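You operate a simulated robot arm through the tools that you are given. There is no shell and no other tool.

Carry out the task below with a simulated two-armed robot. There is one attempt and no reset: what you move stays moved.

Task
Try both plug gauges in bore sample No. 45, then push in the gland that fits it.
Fine: 20 mm stops: 19 mm gland; only 20 mm enters: 22 mm; both enter: 25 mm. Gauges back in their wells.

Only the result counts: the job must be done as asked and must still hold three seconds after the hand-in. Knocking over, shifting, dropping, spilling or breaking anything else fails it.

Robot
Two 7-joint arms with fingered hands on one trunk that stands fixed in place. Base frame: the origin is at the foot of the trunk, x ahead of it, y to its left, z up; the work surface is at about z = 0.88. Units: m, degrees, N and s.
The left shoulder is at [0.06, 0.126, 1.23], the right one opposite. With the tool pointing down near the work surface each hand reaches from about 0.36 to 0.72 m from the base axis, measured 20 degrees to its own side. Payload 2.5 kg a hand.
The tool frame of a hand sits at the grasp point between the pads (the TCP): z along the fingers, y along the line on which they close. The tips reach 0.03 m beyond it. The gripper opens to 0.104 m; its body begins 0.035 m behind the TCP. The gripper is a hand of 5 fingers: y runs from the thumb to the fingers, the wrist lies at [-0.015, -0.104, -0.178] in the tool frame.
Orientation is told as [roll, pitch, yaw] about the base's x, y, z axes, in that order, counted from this pose: with the fingers straight down and the wrist toward the robot, the tool's x, y and z point along [0, 1, 0], [1, 0, 0] and [0, 0, -1] of the base frame.

Tools
- The arms move only by the tool arm_command. It takes "left_targets", "right_targets" or both (then of equal length, played together; a hand with none holds still); each is one flat list of numbers, 6 for each row, row after row: the shift along the tool's x, y, z in units of 150 mm (1.0 is 150 mm), then the turn, a rotation vector about the tool's x, y, z in units of 180 degrees (1.0 is 180 degrees). In form: [x, y, z, wx, wy, wz, x, y, z, wx, wy, wz, ...]. A call has 1 to 20 rows; each row is the pose to reach, as a shift and turn from the pose commanded when the call began, along the tool's axes at that moment. A call with a number of a shift or a turn outside -1 to 1 is refused whole. Rows are played at 5 a second. More than 0.05 m and 8.6 degrees between two rows, and nothing of the call is played. A pose out of reach is approached as far as the arm can. The call stops where the force on the tool passes 40 N (or 10 N more than at its start, if that is more) or the arm is blocked; 0.2 s more then pass. In this call time passes only in rows, and 0.2 s behind the last. The reply holds the time, the measured pose of the TCP, the force on the tool along the base axes, the opening and the grip force, in the units named above and with some noise, with the torque about the TCP (base axes, N m) and any sound that the robot's microphone picked up.
- Cameras (640 x 400 px; columns grow to the right, rows downward): "scene" is now at [0.1202, -0.0397, 1.4496]; the picture's right is [-0.44, -0.90, 0.00], its down [-0.44, 0.21, -0.87] and it looks along [0.78, -0.38, -0.49] (base axes); focal length 255 px, centre (320, 200). "left" rides on the left gripper at [-0.08, -0.078, -0.141] in its tool frame; the picture's right is [-0.78, -0.30, 0.56], its down [0.54, -0.78, 0.33] and it looks along [0.33, 0.56, 0.76] (tool axes); focal length 247 px, centre (320, 200). "right" rides on the right gripper at [0.08, -0.078, -0.141] in its tool frame; the picture's right is [-0.78, 0.30, -0.56], its down [-0.53, -0.78, 0.33] and it looks along [-0.33, 0.56, 0.76] (tool axes); focal length 247 px, centre (320, 200). There is no depth. A picture from a camera that has moved, and an enlarged one, comes with that camera's place and axes in the base frame and with its lens.
- grab_frame(camera): a new picture of that camera. It takes no simulated time.
- raise_lower(by): slides the trunk up (or, below 0, down) by that many m; the arms and the scene camera ride with it, the base frame stays. It gives what a move gives, with no picture.
- move_fingers(index, middle, ring, little, thumb_bend, thumb_turn, hand): sets how far each is bent, from 0 (flat) to 100 (curled in); at 30 the hand is open as for a grip, at 70 the pads meet at the TCP. One left out holds its place. A second passes; each finger stops where it meets its share of the squeeze, and holds until it gets a number again. It is the only way to open and close the hand. It gives what a move gives, with no picture; readings hold the bend of each and the force on index, middle, ring, little, thumb and palm. thumb_turn goes from beside the hand (0) to across from the fingers (100), as for a grip.
- turn_head(pan, tilt): turns the head with the scene camera to pan (to the left, within 86 degrees either way) and tilt (down, from -29 to 69), counted from straight ahead of the robot. It gives what a move gives.
- inspect(camera, box): a new picture of the part [left, top, right, bottom] of that camera's present view, enlarged. It takes no simulated time.
- hand_in(): hands the job in; it is judged then, once.

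Nothing tells you positions but the pictures and the camera data. Unless the task says otherwise, let go and move clear before handing in.

The tools are called after "Request:" as a command line: name --argument value ..., lists and objects as JSON in quotes. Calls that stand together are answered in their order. arm_command: Moves the arms, as the interface text tells. Its arguments: {"type":"object","properties":{"left_targets":{"type":"array","items":{"type":"number"}},"right_targets":{"type":"array","items":{"type":"number"}}},"required":[]} The other tools are called the same way: raise_lower (by) moves the trunk up or down; move_fingers (index, middle, ring, little, thumb_bend, thumb_turn, hand) moves the fingers one by one; turn_head (pan, tilt) turns the head that bears the scene camera; grab_frame (camera) takes a picture; inspect (camera, box) takes an enlarged picture of a part of a camera's view; hand_in () hands the job in.

At the start:

```text
t: 0.0
left_eef_pos: [0.5319, -0.0014, 1.3356]
left_tcp_rot: [-0.1, 0.0, 0.0]
left_force: [0.1, 0.1, 1.1]
left_ft_torque: [-0.03, 0.03, 0.0]
left_gripper_width: 0.1036
left_finger_force: 0.1
left_shape: jaw
left_bend: [30.0, 30.0, 30.0, 30.0, 30.0, 98.0]
left_finger forces: [0.0, 0.1, 0.1, 0.1, 0.0, 0.0]
right_eef_pos: [0.3083, -0.4487, 1.2561]
right_tcp_rot: [0.1, 0.0, 0.0]
right_force: [-0.4, -0.2, -0.8]
right_ft_torque: [-0.03, -0.03, 0.01]
right_gripper_width: 0.1036
right_finger_force: 0.0
right_shape: jaw
right_bend: [30.0, 30.0, 30.0, 30.0, 30.0, 98.0]
right_finger forces: [0.0, 0.0, 0.1, 0.0, 0.0, 0.0]
trunk travel left (down, up): [-0.625, 0.315]
head pan, tilt (commanded): [-26.0, 29.3]
```

scene: 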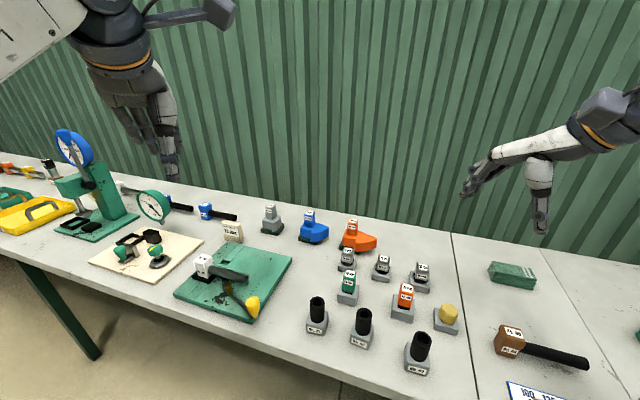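
right: 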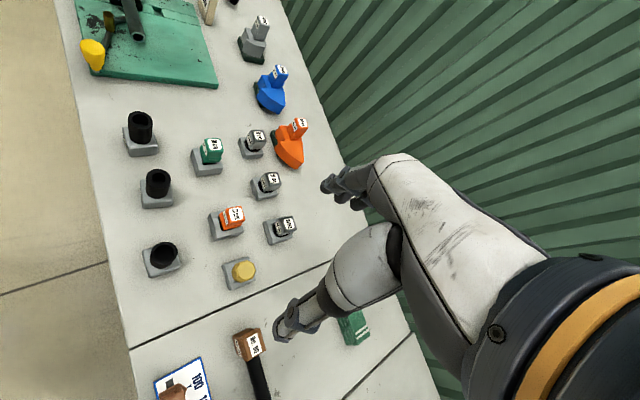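
left: 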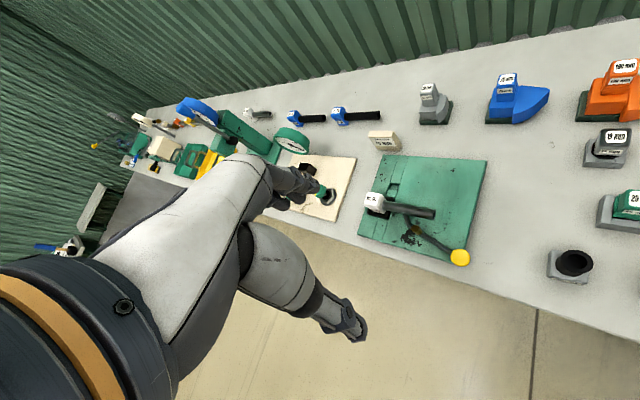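

I see a bench with three black bore samples, green and orange plug gauges in grey wells, and three grey glands behind them. I will take enlarged pictures to read the labels first.

Request:
inspect --camera "scene" --box '[290, 230, 480, 380]'

Request:
inspect --camera "right" --box '[100, 90, 320, 300]'

Request:
inspect --camera "scene" --box '[290, 280, 450, 380]'

```text
2.67 times, centred on (385, 305) of scene
camera zoom: at [0.1202, -0.0397, 1.4496], right [-0.44, -0.9, 0.0], down [-0.44, 0.21, -0.87], along [0.78, -0.38, -0.49], focal length 679 px, centre (147, -80)
```

zoom: 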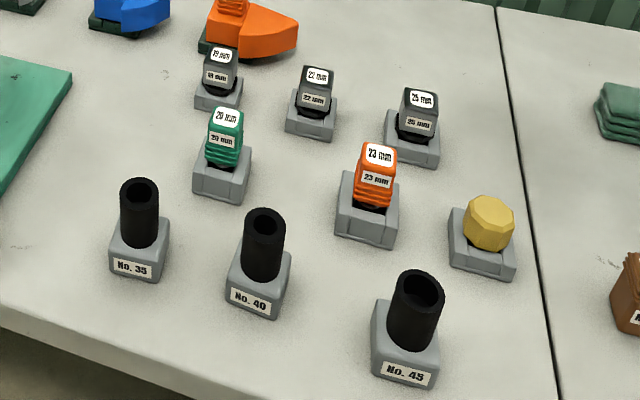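

```text
1.90 times, centred on (210, 195) of right
camera zoom: at [0.2304, -0.369, 1.3988], right [0.3, -0.78, 0.56], down [-0.78, -0.53, -0.33], along [0.56, -0.33, -0.76], focal length 470 px, centre (530, 210)
```

zoom: 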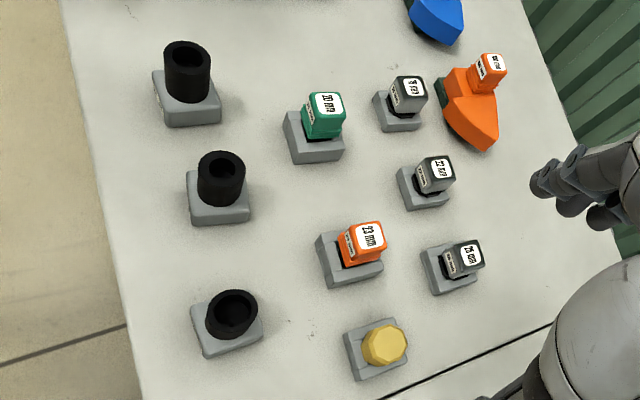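

```text
4.00 times, centred on (370, 330) of scene
camera zoom: at [0.1202, -0.0397, 1.4496], right [-0.44, -0.9, 0.0], down [-0.44, 0.21, -0.87], along [0.78, -0.38, -0.49], focal length 1019 px, centre (120, -320)
```

zoom: 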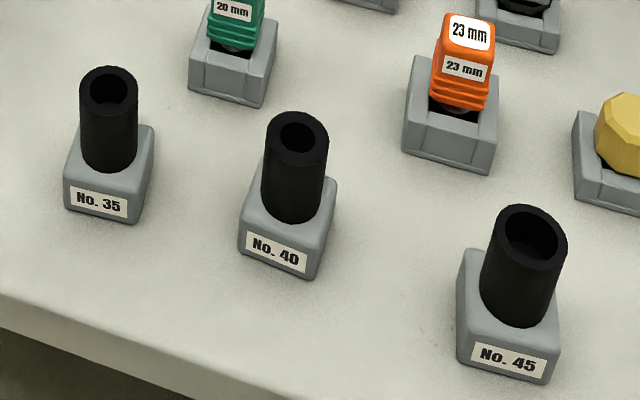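

Bore sample No. 45 is the rightmost black tube, nearest the robot's right. I will turn the head down towards it for a better look and read the placement of gauges and glands.

Request:
turn_head --pan -38 --tilt 48

```text
t: 0.8
left_eef_pos: [0.5313, -0.0027, 1.3372]
left_tcp_rot: [0.1, -0.1, 0.0]
left_force: [-0.6, 0.2, -0.1]
left_ft_torque: [0.02, 0.02, 0.01]
left_gripper_width: 0.1036
left_finger_force: 0.1
left_shape: jaw
left_bend: [30.0, 30.0, 30.0, 30.0, 30.0, 98.0]
left_finger forces: [0.0, 0.1, 0.1, 0.0, 0.0, 0.0]
right_eef_pos: [0.309, -0.4495, 1.2553]
right_tcp_rot: [0.0, 0.0, 0.0]
right_force: [-0.2, 0.5, -0.6]
right_ft_torque: [0.02, 0.03, 0.01]
right_gripper_width: 0.1038
right_finger_force: 0.1
right_shape: jaw
right_bend: [30.0, 30.0, 30.0, 30.0, 30.0, 98.0]
right_finger forces: [0.0, 0.0, 0.1, 0.1, 0.0, 0.0]
trunk travel left (down, up): [-0.625, 0.315]
head pan, tilt (commanded): [-38.0, 48.0]
```

I've turned the head toward the samples; next I take pictures to locate everything.

Request:
grab_frame --camera "scene"

Request:
inspect --camera "scene" --box '[220, 100, 420, 225]'

Request:
inspect --camera "scene" --box '[200, 180, 400, 305]'

```text
taken
camera scene: at [0.1009, -0.0484, 1.4217], right [-0.62, -0.79, 0.0], down [-0.59, 0.46, -0.67], along [0.53, -0.41, -0.74], focal length 255 px, centre (320, 200)
```

scene: 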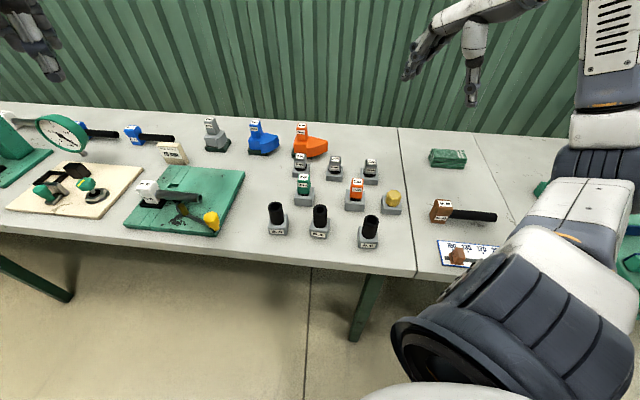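

```text
3.20 times, centred on (320, 162) of scene
camera zoom: at [0.1009, -0.0484, 1.4217], right [-0.62, -0.79, 0.0], down [-0.59, 0.46, -0.67], along [0.53, -0.41, -0.74], focal length 815 px, centre (320, 320)
```

zoom: 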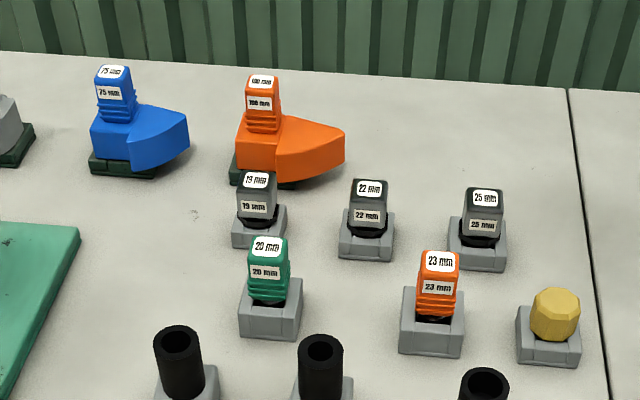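

```text
3.20 times, centred on (300, 242) of scene
camera zoom: at [0.1009, -0.0484, 1.4217], right [-0.62, -0.79, 0.0], down [-0.59, 0.46, -0.67], along [0.53, -0.41, -0.74], focal length 815 px, centre (384, 64)
```

zoom: 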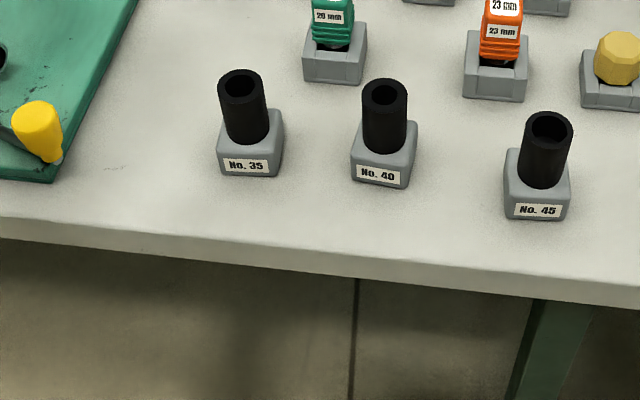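

Sample No. 45 is at about (0.307, -0.356) with its top near z 0.965. The green 20 mm gauge is near (0.52, -0.316), the orange 23 mm near (0.417, -0.415), and the glands are behind them. I will lower the right hand to a safe viewing height for closer pictures.

Request:
arm_command --right_targets '[0.08, 0.12, 0.18, 0, 0, 0, 0.16, 0.24, 0.36, 0, 0, 0, 0.24, 0.36, 0.54, 0, 0, 0, 0.32, 0.47, 0.72, 0, 0, 0, 0.33, 0.47, 0.9, 0, 0, 0]'

```text
t: 2.0
left_eef_pos: [0.531, -0.0025, 1.3367]
left_tcp_rot: [0.0, 0.0, 0.0]
left_force: [0.3, 0.2, -1.0]
left_ft_torque: [-0.03, 0.05, -0.02]
left_gripper_width: 0.1039
left_finger_force: 0.0
left_shape: jaw
left_bend: [30.0, 30.0, 30.0, 30.0, 30.0, 98.0]
left_finger forces: [0.0, 0.0, 0.0, 0.0, 0.0, 0.0]
right_eef_pos: [0.3803, -0.4002, 1.1216]
right_tcp_rot: [0.0, -0.2, -0.1]
right_force: [0.8, 0.5, -0.5]
right_ft_torque: [-0.01, 0.0, 0.03]
right_gripper_width: 0.1037
right_finger_force: 0.1
right_shape: jaw
right_bend: [30.0, 30.0, 30.0, 30.0, 30.0, 98.0]
right_finger forces: [0.0, 0.1, 0.0, 0.0, 0.0, 0.0]
trunk travel left (down, up): [-0.625, 0.315]
head pan, tilt (commanded): [-38.0, 48.0]
```

The right hand is now over the fixtures at about z 1.12; I take close pictures.

Request:
grab_frame --camera "right"

Request:
inspect --camera "scene" --box '[280, 140, 410, 250]'

```text
taken
camera right: at [0.3011, -0.3203, 1.2637], right [0.29, -0.78, 0.56], down [-0.78, -0.53, -0.33], along [0.56, -0.33, -0.76], focal length 247 px, centre (320, 200)
```

right: 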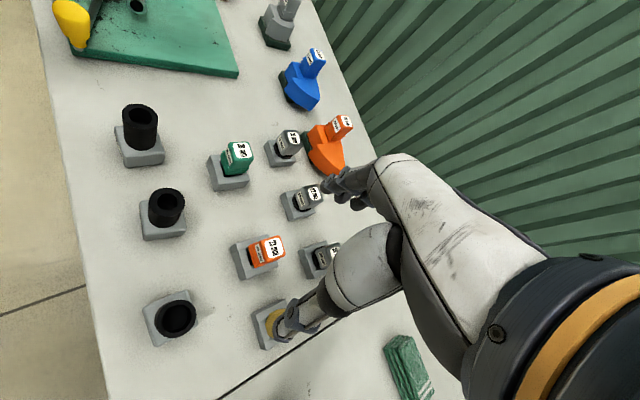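

```text
3.64 times, centred on (345, 195) of scene
camera zoom: at [0.1008, -0.0486, 1.4217], right [-0.62, -0.79, 0.0], down [-0.59, 0.46, -0.67], along [0.53, -0.41, -0.74], focal length 926 px, centre (229, 218)
```

zoom: 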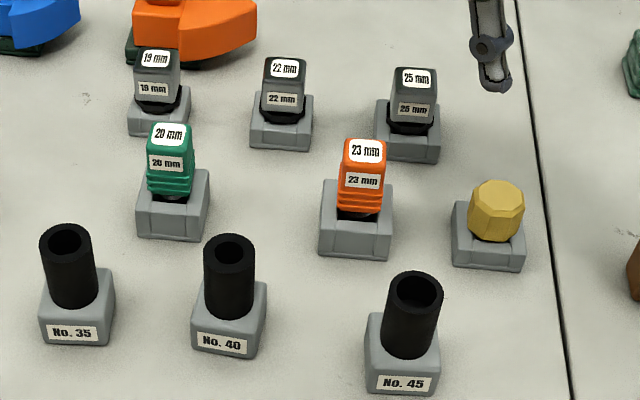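

The close view shows the hand and all fixtures clearly; I zoom in on each to pin down positions and yaw angles.

Request:
inspect --camera "right" --box '[200, 120, 340, 210]'

Request:
inspect --camera "right" --box '[130, 220, 300, 350]'

Request:
inspect --camera "right" --box '[260, 150, 400, 350]'

```text
4.44 times, centred on (270, 165) of right
camera zoom: at [0.3011, -0.3203, 1.2637], right [0.29, -0.78, 0.56], down [-0.78, -0.53, -0.33], along [0.56, -0.33, -0.76], focal length 1098 px, centre (542, 356)
```

zoom: 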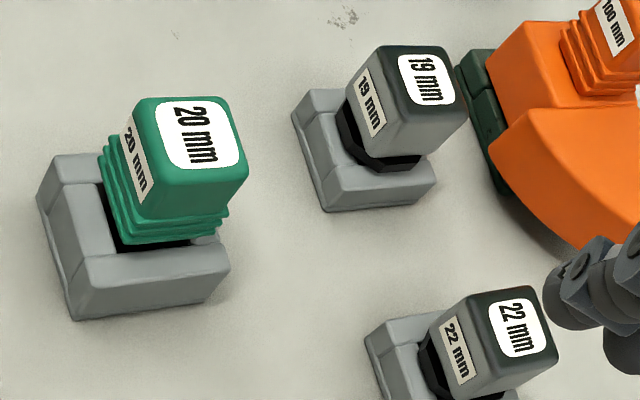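

```text
3.08 times, centred on (215, 285) of right
camera zoom: at [0.3011, -0.3203, 1.2637], right [0.29, -0.78, 0.56], down [-0.78, -0.53, -0.33], along [0.56, -0.33, -0.76], focal length 760 px, centre (643, -62)
```

zoom: 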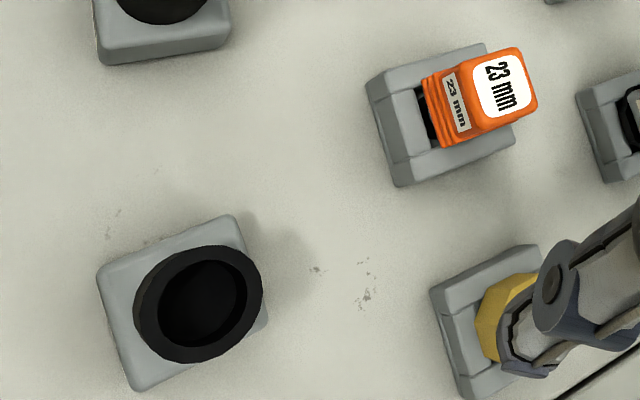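

```text
2.00 times, centred on (330, 250) of right
camera zoom: at [0.3011, -0.3203, 1.2637], right [0.29, -0.78, 0.56], down [-0.78, -0.53, -0.33], along [0.56, -0.33, -0.76], focal length 494 px, centre (300, 100)
```

zoom: 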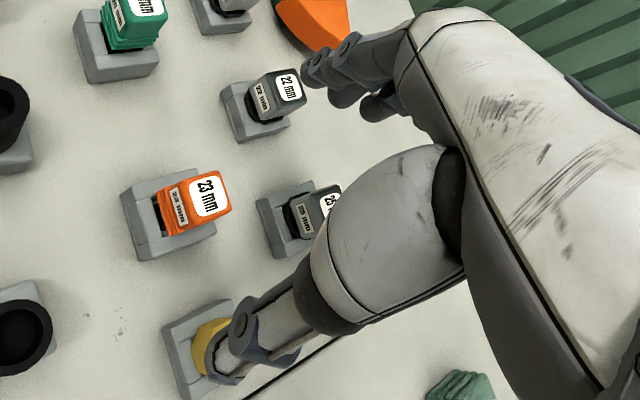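

The gauge handles are square and their wells are turned about 45 degrees. Before gripping I look at the right hand's finger geometry.

Request:
inspect --camera "scene" --box '[340, 20, 540, 200]'

Request:
grab_frame --camera "left"

Request:
grab_frame --camera "scene"

```text
2.22 times, centred on (440, 110) of scene
camera zoom: at [0.1008, -0.0486, 1.4217], right [-0.62, -0.79, 0.0], down [-0.59, 0.46, -0.67], along [0.53, -0.41, -0.74], focal length 566 px, centre (53, 400)
```

zoom: 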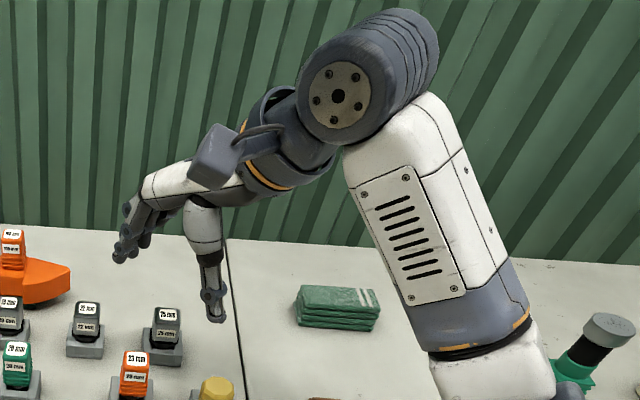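

```text
taken
camera left: at [0.4532, -0.0822, 1.477], right [-0.3, -0.78, -0.56], down [-0.78, 0.54, -0.33], along [0.56, 0.33, -0.76], focal length 247 px, centre (320, 200)
```

left: 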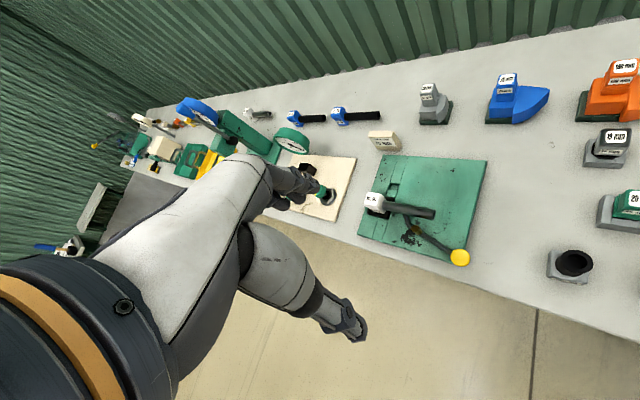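

```text
taken
camera scene: at [0.1008, -0.0486, 1.4217], right [-0.62, -0.79, 0.0], down [-0.59, 0.46, -0.67], along [0.53, -0.41, -0.74], focal length 255 px, centre (320, 200)
```

scene: 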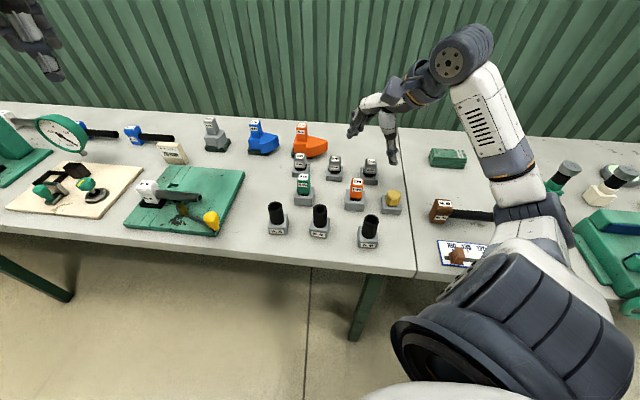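

The green gauge sits at about (0.512, -0.315) with its handle top near z 0.971 and its well top near 0.917. I turn the right hand by -45 degrees to match the handle and go above the green gauge at a safe height.

Request:
arm_command --right_targets '[0.0944, 0.1467, 0.0444, 0, 0, 0.0417, 0.1889, 0.2933, 0.0889, 0, 0, 0.0833, 0.2833, 0.44, 0.1333, 0, 0, 0.125, 0.3778, 0.5867, 0.1778, 0, 0, 0.1667, 0.4722, 0.7333, 0.2222, 0, 0, 0.2083, 0.567, 0.88, 0.267, 0, 0, 0.25]'

```text
t: 3.4
left_eef_pos: [0.5314, -0.0022, 1.3366]
left_tcp_rot: [0.0, 0.0, 0.0]
left_force: [0.7, 0.5, -0.2]
left_ft_torque: [-0.02, 0.02, 0.0]
left_gripper_width: 0.1039
left_finger_force: 0.1
left_shape: jaw
left_bend: [30.0, 30.0, 30.0, 30.0, 30.0, 98.0]
left_finger forces: [0.0, 0.0, 0.1, 0.0, 0.1, 0.1]
right_eef_pos: [0.5116, -0.3163, 1.0818]
right_tcp_rot: [-0.1, 0.0, -45.3]
right_force: [0.8, 0.2, 0.0]
right_ft_torque: [-0.04, 0.02, 0.0]
right_gripper_width: 0.1036
right_finger_force: 0.1
right_shape: jaw
right_bend: [30.0, 30.0, 30.0, 30.0, 30.0, 98.0]
right_finger forces: [0.0, 0.0, 0.0, 0.0, 0.0, 0.1]
trunk travel left (down, up): [-0.625, 0.315]
head pan, tilt (commanded): [-38.0, 48.0]
```

The hand is above the green gauge. I look from both cameras to check alignment.

Request:
grab_frame --camera "right"

Request:
inspect --camera "scene" --box '[240, 60, 440, 230]'

```text
taken
camera right: at [0.513, -0.2042, 1.2242], right [-0.34, -0.76, 0.56], down [-0.93, 0.17, -0.33], along [0.15, -0.63, -0.76], focal length 247 px, centre (320, 200)
```

right: 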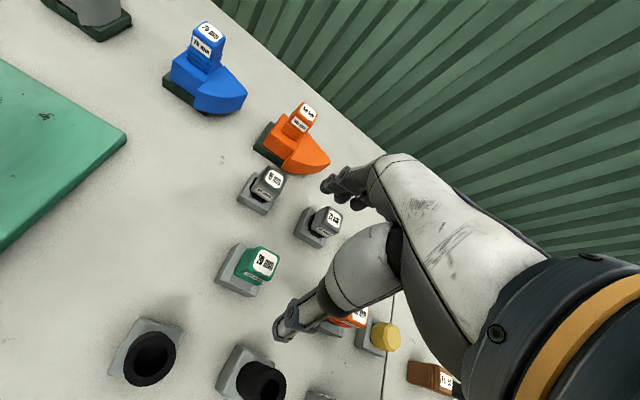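

```text
2.35 times, centred on (340, 145) of scene
camera zoom: at [0.1012, -0.0481, 1.4216], right [-0.62, -0.79, 0.0], down [-0.59, 0.46, -0.67], along [0.53, -0.41, -0.74], focal length 599 px, centre (273, 329)
```

zoom: 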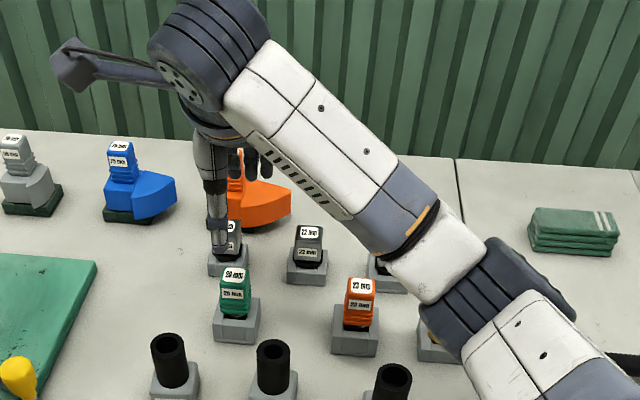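

I zoom in on the green gauge in this nearer view to refine its centre and yaw.

Request:
inspect --camera "right" --box '[200, 220, 320, 320]'

Request:
inspect --camera "scene" --box '[290, 150, 350, 210]'

```text
4.00 times, centred on (260, 270) of right
camera zoom: at [0.513, -0.2042, 1.2242], right [-0.34, -0.76, 0.56], down [-0.93, 0.17, -0.33], along [0.15, -0.63, -0.76], focal length 988 px, centre (560, -80)
```

zoom: 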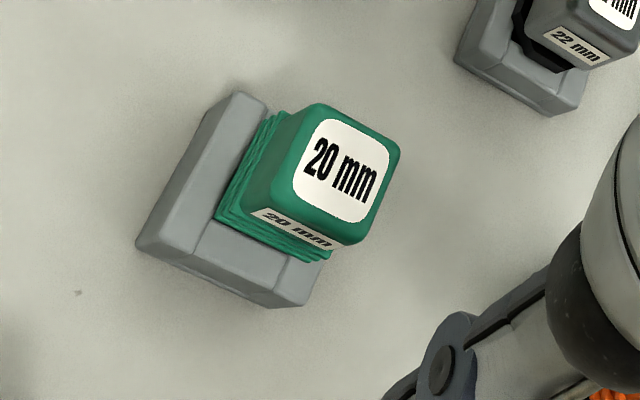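

```text
6.67 times, centred on (320, 180) of scene
camera zoom: at [0.1012, -0.0481, 1.4216], right [-0.62, -0.79, 0.0], down [-0.59, 0.46, -0.67], along [0.53, -0.41, -0.74], focal length 1698 px, centre (320, 333)
```

zoom: 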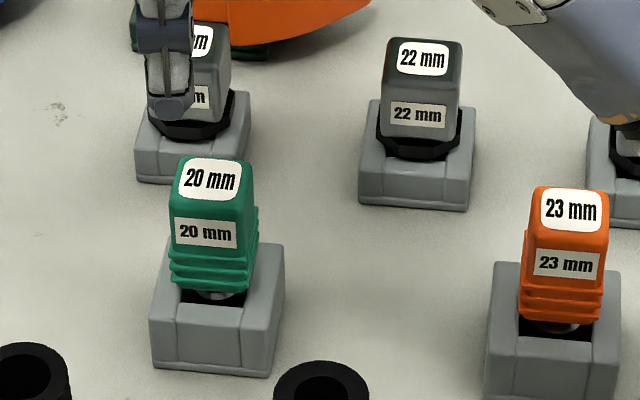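

The green gauge top centre is at (0.5126, -0.3145, 0.969), yaw close to -45 degrees. I pre-close the fingers part way so they clear the 19 mm gland behind.

Request:
move_fingers --hand "right" --index 46 --middle 46 --ring 46 --little 46 --thumb_bend 46

Request:
grab_frame --camera "right"

Request:
grab_frame --camera "left"

```text
t: 4.4
left_eef_pos: [0.5313, -0.0025, 1.3363]
left_tcp_rot: [0.0, 0.0, 0.1]
left_force: [0.2, 0.2, -0.1]
left_ft_torque: [0.0, -0.01, -0.03]
left_gripper_width: 0.1038
left_finger_force: 0.0
left_shape: jaw
left_bend: [30.0, 30.0, 30.0, 30.0, 30.0, 98.0]
left_finger forces: [0.1, 0.0, 0.0, 0.0, 0.1, 0.0]
right_eef_pos: [0.5115, -0.3164, 1.082]
right_tcp_rot: [-0.1, 0.0, -44.9]
right_force: [0.2, 0.5, -0.5]
right_ft_torque: [0.01, 0.0, -0.01]
right_gripper_width: 0.0631
right_finger_force: 0.0
right_shape: fingers
right_bend: [46.0, 46.0, 46.0, 46.0, 46.0, 98.0]
right_finger forces: [0.0, 0.0, 0.1, 0.0, 0.0, 0.0]
trunk travel left (down, up): [-0.625, 0.315]
head pan, tilt (commanded): [-38.0, 48.0]
```

```text
taken
camera right: at [0.5122, -0.2047, 1.2243], right [-0.34, -0.76, 0.56], down [-0.93, 0.17, -0.33], along [0.16, -0.63, -0.76], focal length 247 px, centre (320, 200)
```

right: 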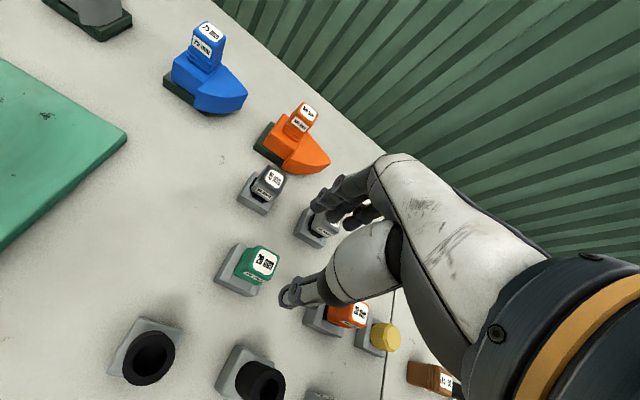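

```text
taken
camera left: at [0.4531, -0.082, 1.477], right [-0.3, -0.78, -0.56], down [-0.78, 0.54, -0.33], along [0.56, 0.33, -0.76], focal length 247 px, centre (320, 200)
```

left: 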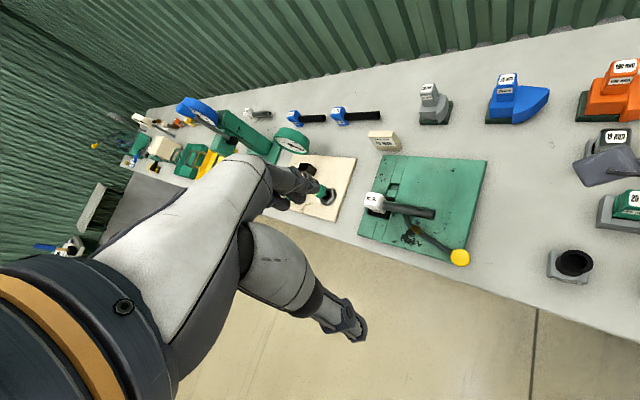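

The opening is 63 mm. I zoom in on the fingers to see which ones oppose the thumb.

Request:
inspect --camera "right" --box '[260, 150, 420, 330]'

Request:
inspect --camera "scene" --box '[280, 80, 400, 200]'

```text
2.22 times, centred on (340, 240) of right
camera zoom: at [0.5122, -0.2047, 1.2243], right [-0.34, -0.76, 0.56], down [-0.93, 0.17, -0.33], along [0.16, -0.63, -0.76], focal length 549 px, centre (276, 111)
```

zoom: 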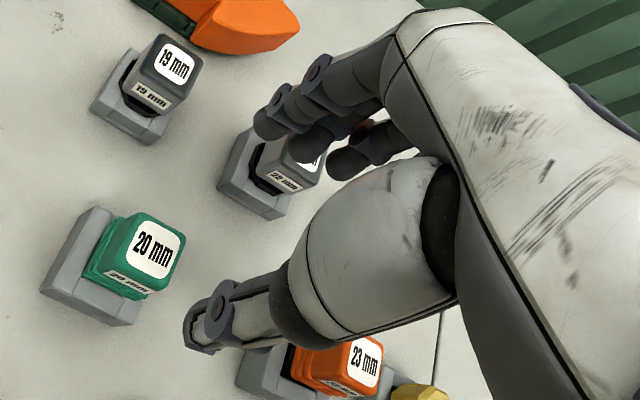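

```text
3.33 times, centred on (340, 140) of scene
camera zoom: at [0.1008, -0.0484, 1.4216], right [-0.62, -0.79, 0.0], down [-0.59, 0.46, -0.67], along [0.53, -0.41, -0.74], focal length 849 px, centre (253, 400)
```

zoom: 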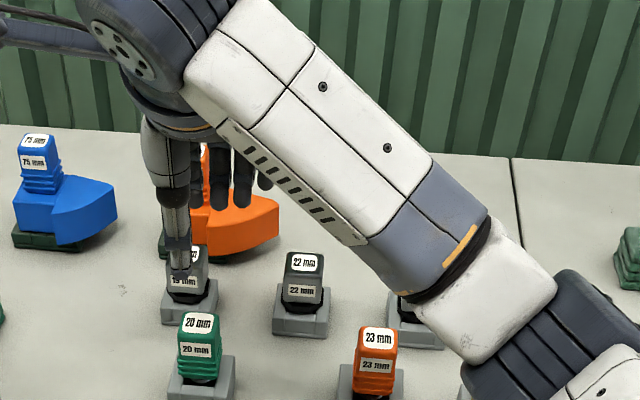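

The thumb opposes the index finger, with the middle finger beside it. I'll shift 5 mm so index and middle share the handle, then lower to just above the handle and check.

Request:
arm_command --right_targets '[0.0467, -0.004, 0.16, 0, 0, 0, 0.0467, -0.004, 0.32, 0, 0, 0, 0.0467, -0.004, 0.48, 0, 0, 0]'

Request:
inspect --camera "right" --box '[240, 150, 400, 330]'

Request:
inspect --camera "scene" --box '[260, 100, 380, 220]'

```text
t: 5.2
left_eef_pos: [0.5315, -0.0018, 1.3362]
left_tcp_rot: [0.0, 0.0, 0.0]
left_force: [0.4, 0.1, -0.2]
left_ft_torque: [0.01, -0.01, -0.01]
left_gripper_width: 0.1036
left_finger_force: 0.0
left_shape: jaw
left_bend: [30.0, 30.0, 30.0, 30.0, 30.0, 98.0]
left_finger forces: [0.0, 0.0, 0.0, 0.1, 0.1, 0.0]
right_eef_pos: [0.5168, -0.3096, 1.0095]
right_tcp_rot: [0.0, 0.0, -44.9]
right_force: [-0.1, 0.0, 0.1]
right_ft_torque: [-0.01, 0.01, 0.01]
right_gripper_width: 0.0629
right_finger_force: 0.0
right_shape: fingers
right_bend: [46.0, 46.0, 46.0, 46.0, 46.0, 98.0]
right_finger forces: [0.0, 0.0, 0.0, 0.1, 0.1, 0.0]
trunk travel left (down, up): [-0.625, 0.315]
head pan, tilt (commanded): [-38.0, 48.0]
```

```text
2.22 times, centred on (320, 240) of right
camera zoom: at [0.5169, -0.1979, 1.1525], right [-0.34, -0.76, 0.56], down [-0.93, 0.17, -0.33], along [0.16, -0.63, -0.76], focal length 549 px, centre (320, 111)
```

zoom: 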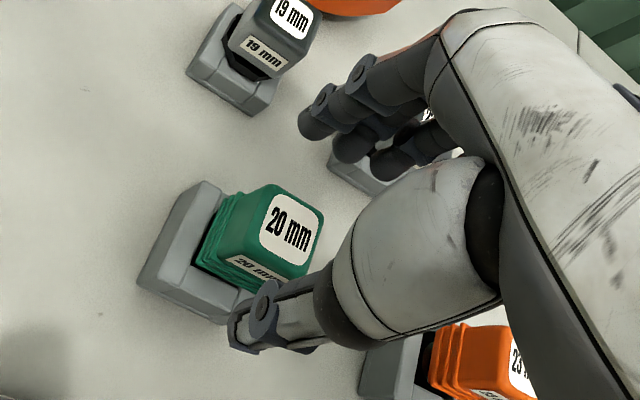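

```text
3.33 times, centred on (320, 160) of scene
camera zoom: at [0.1009, -0.0485, 1.4217], right [-0.62, -0.79, 0.0], down [-0.59, 0.46, -0.67], along [0.53, -0.41, -0.74], focal length 849 px, centre (320, 333)
```

zoom: 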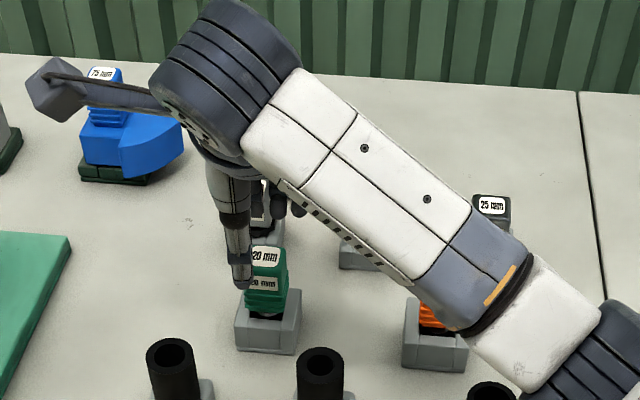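

The thumb is in front of the handle and index behind. Before lowering further I check that the forearm and elbow stay clear of the table and other parts.

Request:
grab_frame --camera "scene"

Request:
grab_frame --camera "right"

```text
taken
camera scene: at [0.1009, -0.0485, 1.4217], right [-0.62, -0.79, 0.0], down [-0.59, 0.46, -0.67], along [0.53, -0.41, -0.74], focal length 255 px, centre (320, 200)
```

scene: 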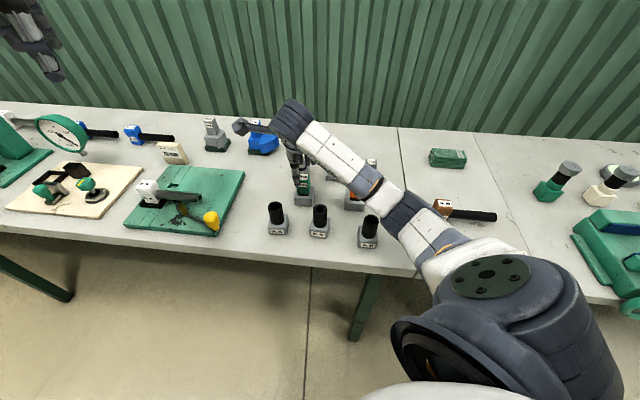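

```text
taken
camera right: at [0.5169, -0.1979, 1.1525], right [-0.34, -0.76, 0.56], down [-0.93, 0.17, -0.33], along [0.16, -0.63, -0.76], focal length 247 px, centre (320, 200)
```

right: 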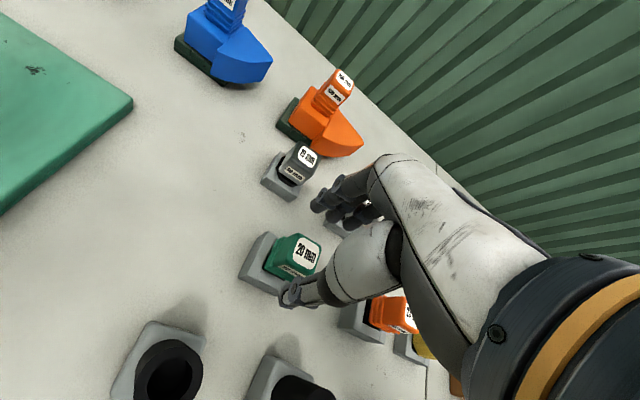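

The elbow hangs low, near sample No. 45. I will raise the trunk 0.15 m so that the elbow stays higher, then bring the hand back down.

Request:
raise_lower --by 0.15

Request:
grab_frame --camera "scene"

```text
t: 7.0
left_eef_pos: [0.5314, -0.0015, 1.486]
left_tcp_rot: [0.0, -0.1, 0.1]
left_force: [-0.1, 0.2, -0.1]
left_ft_torque: [0.02, 0.04, 0.02]
left_gripper_width: 0.1036
left_finger_force: 0.0
left_shape: jaw
left_bend: [30.0, 30.0, 30.0, 30.0, 30.0, 98.0]
left_finger forces: [0.0, 0.1, 0.0, 0.0, 0.0, 0.0]
right_eef_pos: [0.5162, -0.3111, 1.1591]
right_tcp_rot: [-0.1, 0.0, -45.0]
right_force: [-0.1, 0.0, 0.0]
right_ft_torque: [-0.01, 0.0, 0.0]
right_gripper_width: 0.063
right_finger_force: 0.0
right_shape: fingers
right_bend: [46.0, 46.0, 46.0, 46.0, 46.0, 98.0]
right_finger forces: [0.0, 0.1, 0.0, 0.1, 0.0, 0.0]
trunk travel left (down, up): [-0.775, 0.165]
head pan, tilt (commanded): [-38.0, 48.0]
```

```text
taken
camera scene: at [0.1009, -0.0485, 1.5716], right [-0.62, -0.79, 0.0], down [-0.59, 0.46, -0.67], along [0.53, -0.41, -0.74], focal length 255 px, centre (320, 200)
```

scene: 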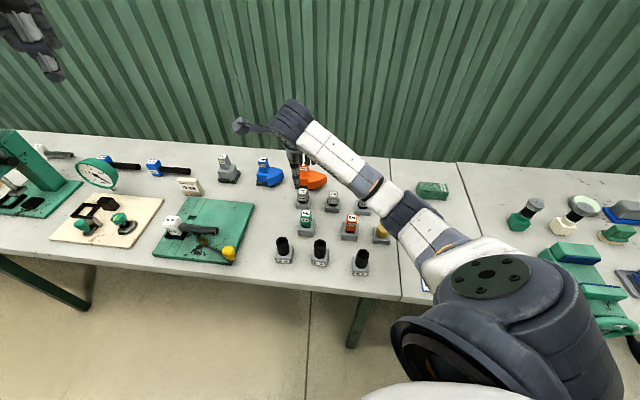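

Trunk raised. I lower the right hand straight down again to z about 1.01 over the green gauge.

Request:
arm_command --right_targets '[0, 0, 0.2, 0, 0, 0, 0, 0, 0.4, 0, 0, 0, 0, 0, 0.6, 0, 0, 0, 0, 0, 0.8, 0, 0, 0, 0, 0, 1.0, 0, 0, 0]'

Request:
grab_frame --camera "scene"

Request:
inspect --camera "right" --box '[240, 150, 400, 330]'

```text
t: 8.2
left_eef_pos: [0.5322, -0.0029, 1.4849]
left_tcp_rot: [0.0, 0.0, 0.1]
left_force: [-0.5, -0.2, 0.2]
left_ft_torque: [-0.01, 0.04, 0.01]
left_gripper_width: 0.1035
left_finger_force: 0.1
left_shape: jaw
left_bend: [30.0, 30.0, 30.0, 30.0, 30.0, 98.0]
left_finger forces: [0.0, 0.0, 0.0, 0.2, 0.0, 0.0]
right_eef_pos: [0.5182, -0.3104, 1.0101]
right_tcp_rot: [0.0, 0.1, -45.0]
right_force: [-0.6, -0.7, -0.3]
right_ft_torque: [0.05, 0.02, 0.02]
right_gripper_width: 0.0631
right_finger_force: 0.0
right_shape: fingers
right_bend: [46.0, 46.0, 46.0, 46.0, 46.0, 98.0]
right_finger forces: [0.1, 0.1, 0.1, 0.0, 0.1, 0.0]
trunk travel left (down, up): [-0.775, 0.165]
head pan, tilt (commanded): [-38.0, 48.0]
```

```text
taken
camera scene: at [0.101, -0.0484, 1.5717], right [-0.62, -0.79, 0.0], down [-0.59, 0.46, -0.67], along [0.53, -0.41, -0.74], focal length 255 px, centre (320, 200)
```

scene: 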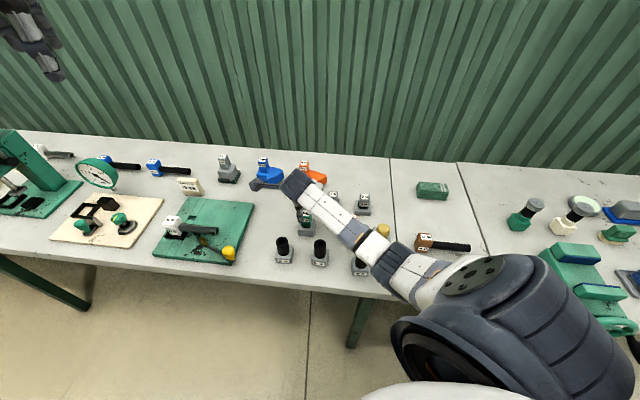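

```text
2.22 times, centred on (320, 240) of right
camera zoom: at [0.5181, -0.1984, 1.1525], right [-0.34, -0.76, 0.56], down [-0.93, 0.17, -0.33], along [0.16, -0.63, -0.76], focal length 549 px, centre (320, 111)
```

zoom: 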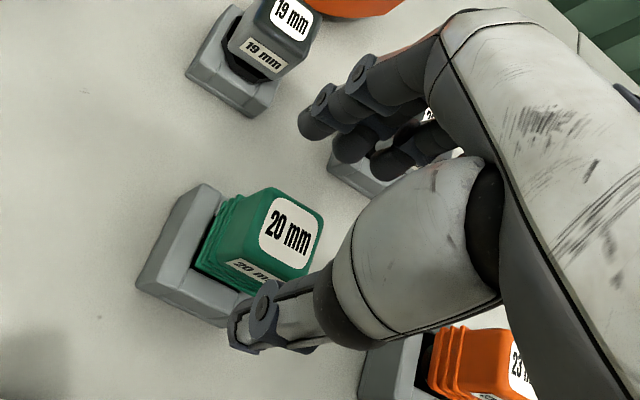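

Aligned: handle centred between thumb and fingers. I lower 55 mm to the grasp height, tips just above the well.

Request:
arm_command --right_targets '[0, 0, 0.1, 0, 0, 0, 0, 0, 0.2, 0, 0, 0, 0, 0, 0.3, 0, 0, 0, 0, 0, 0.36, 0, 0, 0]'

Request:
inspect --camera "right" --box '[240, 150, 400, 330]'

Request:
inspect --camera "scene" --box '[260, 150, 380, 270]'

```text
t: 9.2
left_eef_pos: [0.5308, -0.0022, 1.486]
left_tcp_rot: [0.0, 0.0, 0.0]
left_force: [0.1, -1.3, -0.7]
left_ft_torque: [0.01, 0.02, -0.02]
left_gripper_width: 0.1036
left_finger_force: 0.1
left_shape: jaw
left_bend: [30.0, 30.0, 30.0, 30.0, 30.0, 98.0]
left_finger forces: [0.1, 0.1, 0.0, 0.0, 0.1, 0.0]
right_eef_pos: [0.5153, -0.3087, 0.9555]
right_tcp_rot: [0.0, 0.0, -44.9]
right_force: [-0.1, 0.4, -0.7]
right_ft_torque: [0.01, -0.01, -0.01]
right_gripper_width: 0.0629
right_finger_force: 0.0
right_shape: fingers
right_bend: [46.0, 46.0, 46.0, 46.0, 46.0, 98.0]
right_finger forces: [0.1, 0.0, 0.0, 0.0, 0.0, 0.0]
trunk travel left (down, up): [-0.775, 0.165]
head pan, tilt (commanded): [-38.0, 48.0]
```

```text
2.22 times, centred on (320, 240) of right
camera zoom: at [0.5167, -0.1975, 1.0988], right [-0.34, -0.76, 0.56], down [-0.93, 0.17, -0.33], along [0.16, -0.63, -0.76], focal length 549 px, centre (320, 111)
```

zoom: 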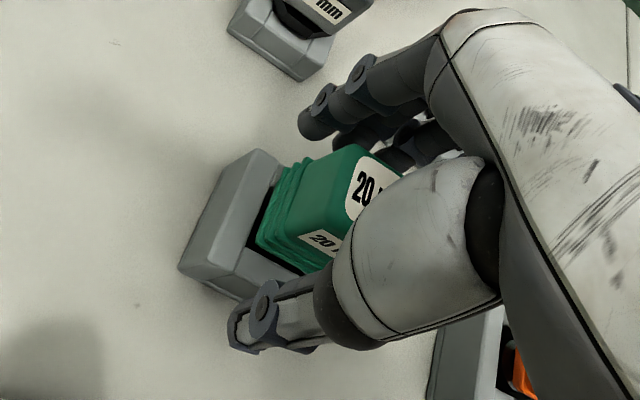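

```text
3.33 times, centred on (320, 210) of scene
camera zoom: at [0.1008, -0.0484, 1.5717], right [-0.62, -0.79, 0.0], down [-0.59, 0.46, -0.67], along [0.53, -0.41, -0.74], focal length 849 px, centre (320, 167)
```

zoom: 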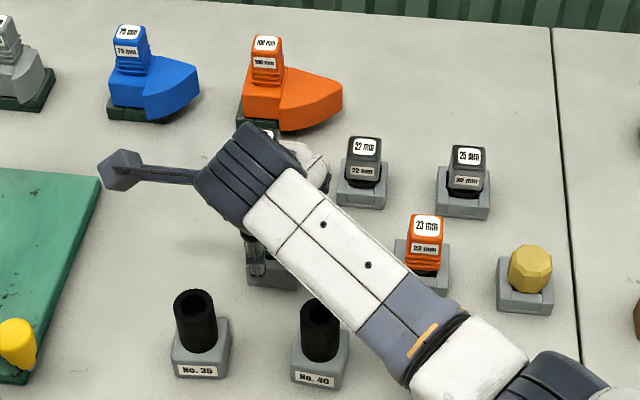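

The handle sits between thumb and index/middle with palm clear above it. I close thumb, index and middle on it.

Request:
move_fingers --hand "right" --index 56 --middle 56 --thumb_bend 56

Request:
inspect --camera "right" --box '[240, 150, 400, 330]'

```text
t: 10.2
left_eef_pos: [0.5314, -0.0017, 1.4858]
left_tcp_rot: [0.0, 0.0, 0.0]
left_force: [-0.8, 0.0, 0.1]
left_ft_torque: [-0.02, 0.0, -0.01]
left_gripper_width: 0.1036
left_finger_force: 0.0
left_shape: jaw
left_bend: [30.0, 30.0, 30.0, 30.0, 30.0, 98.0]
left_finger forces: [0.0, 0.0, 0.0, 0.0, 0.0, 0.1]
right_eef_pos: [0.515, -0.3094, 0.956]
right_tcp_rot: [0.1, 0.0, -45.0]
right_force: [0.8, -0.7, -0.6]
right_ft_torque: [0.03, 0.02, 0.03]
right_gripper_width: 0.037
right_finger_force: 0.0
right_shape: fingers
right_bend: [56.0, 56.0, 46.0, 46.0, 56.0, 98.0]
right_finger forces: [0.0, 0.0, 0.0, 0.0, 0.0, 0.0]
trunk travel left (down, up): [-0.775, 0.165]
head pan, tilt (commanded): [-38.0, 48.0]
```

```text
2.22 times, centred on (320, 240) of right
camera zoom: at [0.5168, -0.1973, 1.099], right [-0.34, -0.76, 0.56], down [-0.93, 0.17, -0.33], along [0.16, -0.63, -0.76], focal length 549 px, centre (320, 111)
```

zoom: 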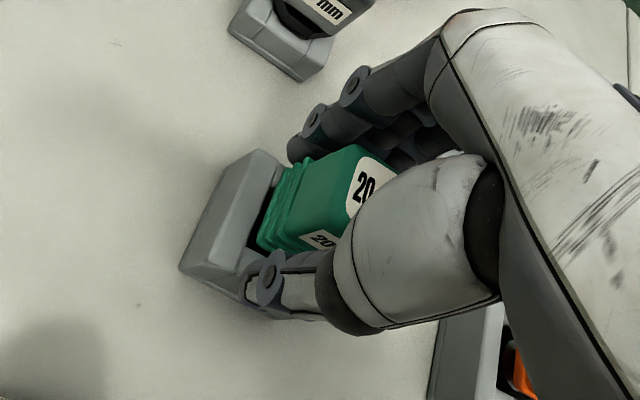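

Fingers are near both faces, no contact yet. I close fully to grip.

Request:
move_fingers --hand "right" --index 70 --middle 70 --thumb_bend 70

Request:
inspect --camera "right" --box '[240, 150, 400, 330]'

```text
t: 11.2
left_eef_pos: [0.5316, -0.0025, 1.4873]
left_tcp_rot: [0.0, 0.1, 0.1]
left_force: [0.0, -0.4, 0.2]
left_ft_torque: [0.02, -0.02, 0.0]
left_gripper_width: 0.1035
left_finger_force: 0.1
left_shape: jaw
left_bend: [30.0, 30.0, 30.0, 30.0, 30.0, 98.0]
left_finger forces: [0.0, 0.1, 0.1, 0.1, 0.0, 0.0]
right_eef_pos: [0.5151, -0.3096, 0.9571]
right_tcp_rot: [0.1, -0.1, -45.0]
right_force: [2.2, -3.8, 0.5]
right_ft_torque: [-0.15, -0.08, 0.02]
right_gripper_width: 0.0252
right_finger_force: 10.9
right_shape: fingers
right_bend: [61.0, 64.0, 46.0, 46.0, 61.0, 97.0]
right_finger forces: [6.4, 6.5, 0.1, 0.0, 8.9, 0.0]
trunk travel left (down, up): [-0.775, 0.165]
head pan, tilt (commanded): [-38.0, 48.0]
```

```text
2.22 times, centred on (320, 240) of right
camera zoom: at [0.517, -0.1978, 1.0991], right [-0.34, -0.76, 0.56], down [-0.93, 0.17, -0.33], along [0.16, -0.63, -0.76], focal length 549 px, centre (320, 111)
```

zoom: 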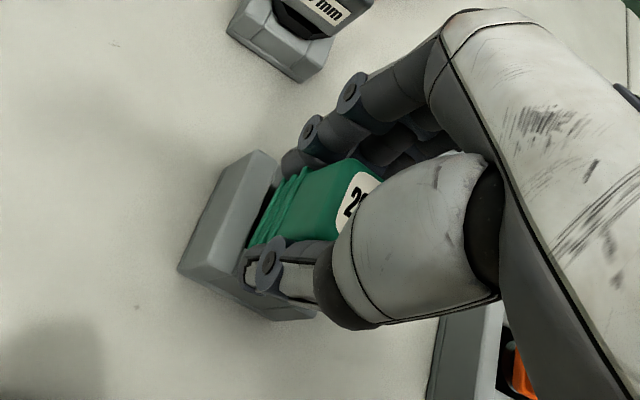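

Grip holds with about 6 N on each of index and middle and 9 N on the thumb. I lift slowly straight up.

Request:
arm_command --right_targets '[0, 0, -0.05, 0, 0, 0, 0, 0, -0.1, 0, 0, 0, 0, 0, -0.18, 0, 0, 0, 0, 0, -0.28, 0, 0, 0, 0, 0, -0.38, 0, 0, 0, 0, 0, -0.5, 0, 0, 0]'

Request:
grab_frame --camera "right"

Request:
inspect --camera "scene" --box '[260, 130, 400, 270]'

```text
t: 12.6
left_eef_pos: [0.5327, -0.0023, 1.4864]
left_tcp_rot: [0.0, 0.1, 0.0]
left_force: [-0.6, 0.0, -0.1]
left_ft_torque: [0.0, -0.04, -0.02]
left_gripper_width: 0.1038
left_finger_force: 0.0
left_shape: jaw
left_bend: [30.0, 30.0, 30.0, 30.0, 30.0, 98.0]
left_finger forces: [0.0, 0.0, 0.1, 0.0, 0.0, 0.0]
right_eef_pos: [0.5151, -0.3089, 1.0302]
right_tcp_rot: [0.0, 0.0, -45.0]
right_force: [0.1, 0.5, -2.4]
right_ft_torque: [0.03, 0.01, 0.0]
right_gripper_width: 0.0252
right_finger_force: 9.5
right_shape: fingers
right_bend: [62.0, 65.0, 46.0, 46.0, 61.0, 96.0]
right_finger forces: [5.7, 4.2, 0.0, 0.0, 10.0, 0.0]
trunk travel left (down, up): [-0.775, 0.165]
head pan, tilt (commanded): [-38.0, 48.0]
```

```text
taken
camera right: at [0.5163, -0.1972, 1.1731], right [-0.34, -0.76, 0.56], down [-0.93, 0.17, -0.33], along [0.16, -0.63, -0.76], focal length 247 px, centre (320, 200)
```

right: 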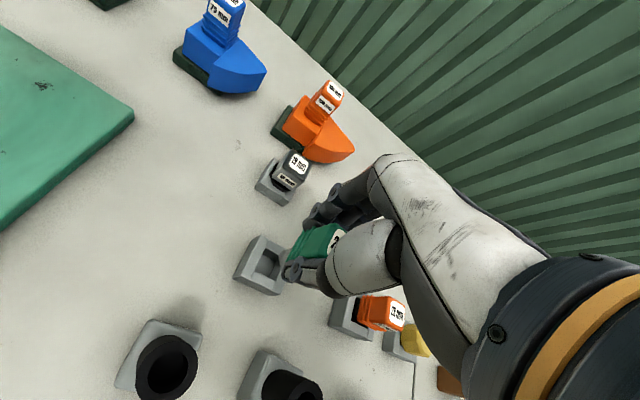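

```text
2.86 times, centred on (330, 200) of scene
camera zoom: at [0.101, -0.0485, 1.5716], right [-0.62, -0.79, 0.0], down [-0.59, 0.46, -0.67], along [0.53, -0.41, -0.74], focal length 728 px, centre (291, 200)
```

zoom: 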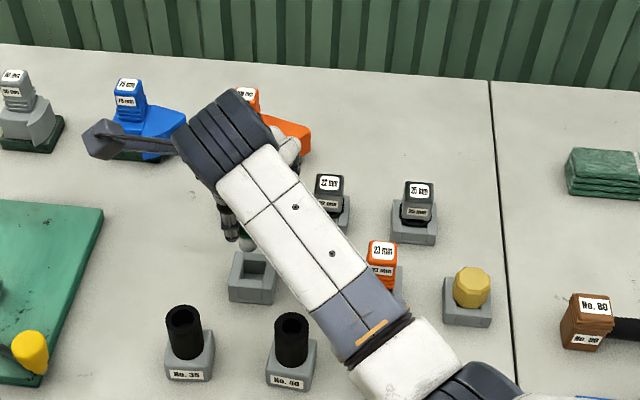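

The gauge is out of its well, weighing about 0.2 kg. I zoom in to see the plug under the hand and the well opening.

Request:
inspect --camera "right" --box '[220, 180, 360, 310]'

Request:
inspect --camera "scene" --box '[290, 190, 350, 250]'

```text
3.08 times, centred on (290, 245) of right
camera zoom: at [0.5163, -0.1972, 1.1731], right [-0.34, -0.76, 0.56], down [-0.93, 0.17, -0.33], along [0.16, -0.63, -0.76], focal length 760 px, centre (412, 62)
```

zoom: 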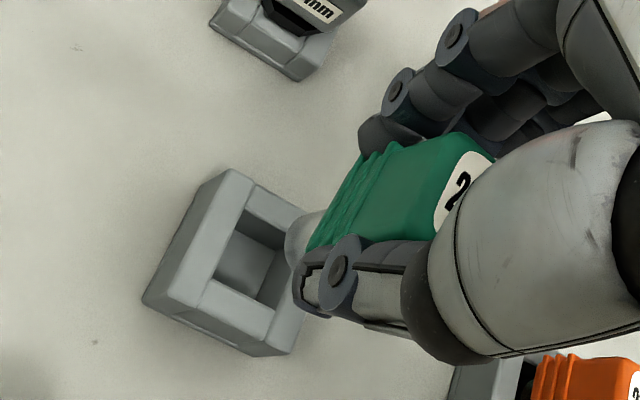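

```text
6.67 times, centred on (320, 220) of scene
camera zoom: at [0.101, -0.0485, 1.5716], right [-0.62, -0.79, 0.0], down [-0.59, 0.46, -0.67], along [0.53, -0.41, -0.74], focal length 1698 px, centre (320, 67)
```

zoom: 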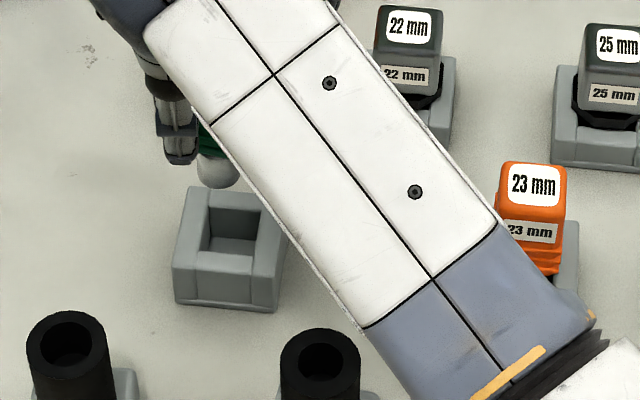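

The plug is short with a rounded end. I raise the hand and carry the gauge toward sample No. 45 above everything else.

Request:
arm_command --right_targets '[0, 0, -0.18, 0, 0, 0, 0, 0, -0.367, 0, 0, 0, -0.117, -0.079, -0.367, 0, 0, 0, -0.233, -0.158, -0.367, 0, 0, 0, -0.35, -0.237, -0.367, 0, 0, 0, -0.467, -0.316, -0.367, 0, 0, 0, -0.5835, -0.395, -0.367, 0, 0, 0]'

Request:
grab_frame --camera "scene"

```text
t: 14.2
left_eef_pos: [0.5313, -0.0034, 1.4863]
left_tcp_rot: [0.0, -0.1, 0.0]
left_force: [0.3, 0.7, 0.6]
left_ft_torque: [0.0, -0.01, -0.03]
left_gripper_width: 0.1038
left_finger_force: 0.0
left_shape: jaw
left_bend: [30.0, 30.0, 30.0, 30.0, 30.0, 98.0]
left_finger forces: [0.0, 0.0, 0.0, 0.1, 0.0, 0.0]
right_eef_pos: [0.4132, -0.3291, 1.0858]
right_tcp_rot: [0.1, -0.1, -44.9]
right_force: [-0.3, 0.0, -3.1]
right_ft_torque: [0.01, -0.02, 0.01]
right_gripper_width: 0.0254
right_finger_force: 10.1
right_shape: fingers
right_bend: [62.0, 65.0, 46.0, 46.0, 61.0, 96.0]
right_finger forces: [5.6, 4.2, 0.1, 0.0, 9.9, 0.0]
trunk travel left (down, up): [-0.775, 0.165]
head pan, tilt (commanded): [-38.0, 48.0]
```

```text
taken
camera scene: at [0.1006, -0.0487, 1.5717], right [-0.62, -0.79, 0.0], down [-0.59, 0.46, -0.67], along [0.53, -0.41, -0.74], focal length 255 px, centre (320, 200)
```

scene: 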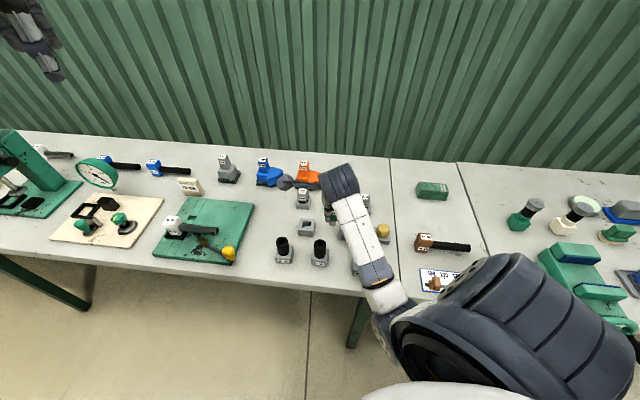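

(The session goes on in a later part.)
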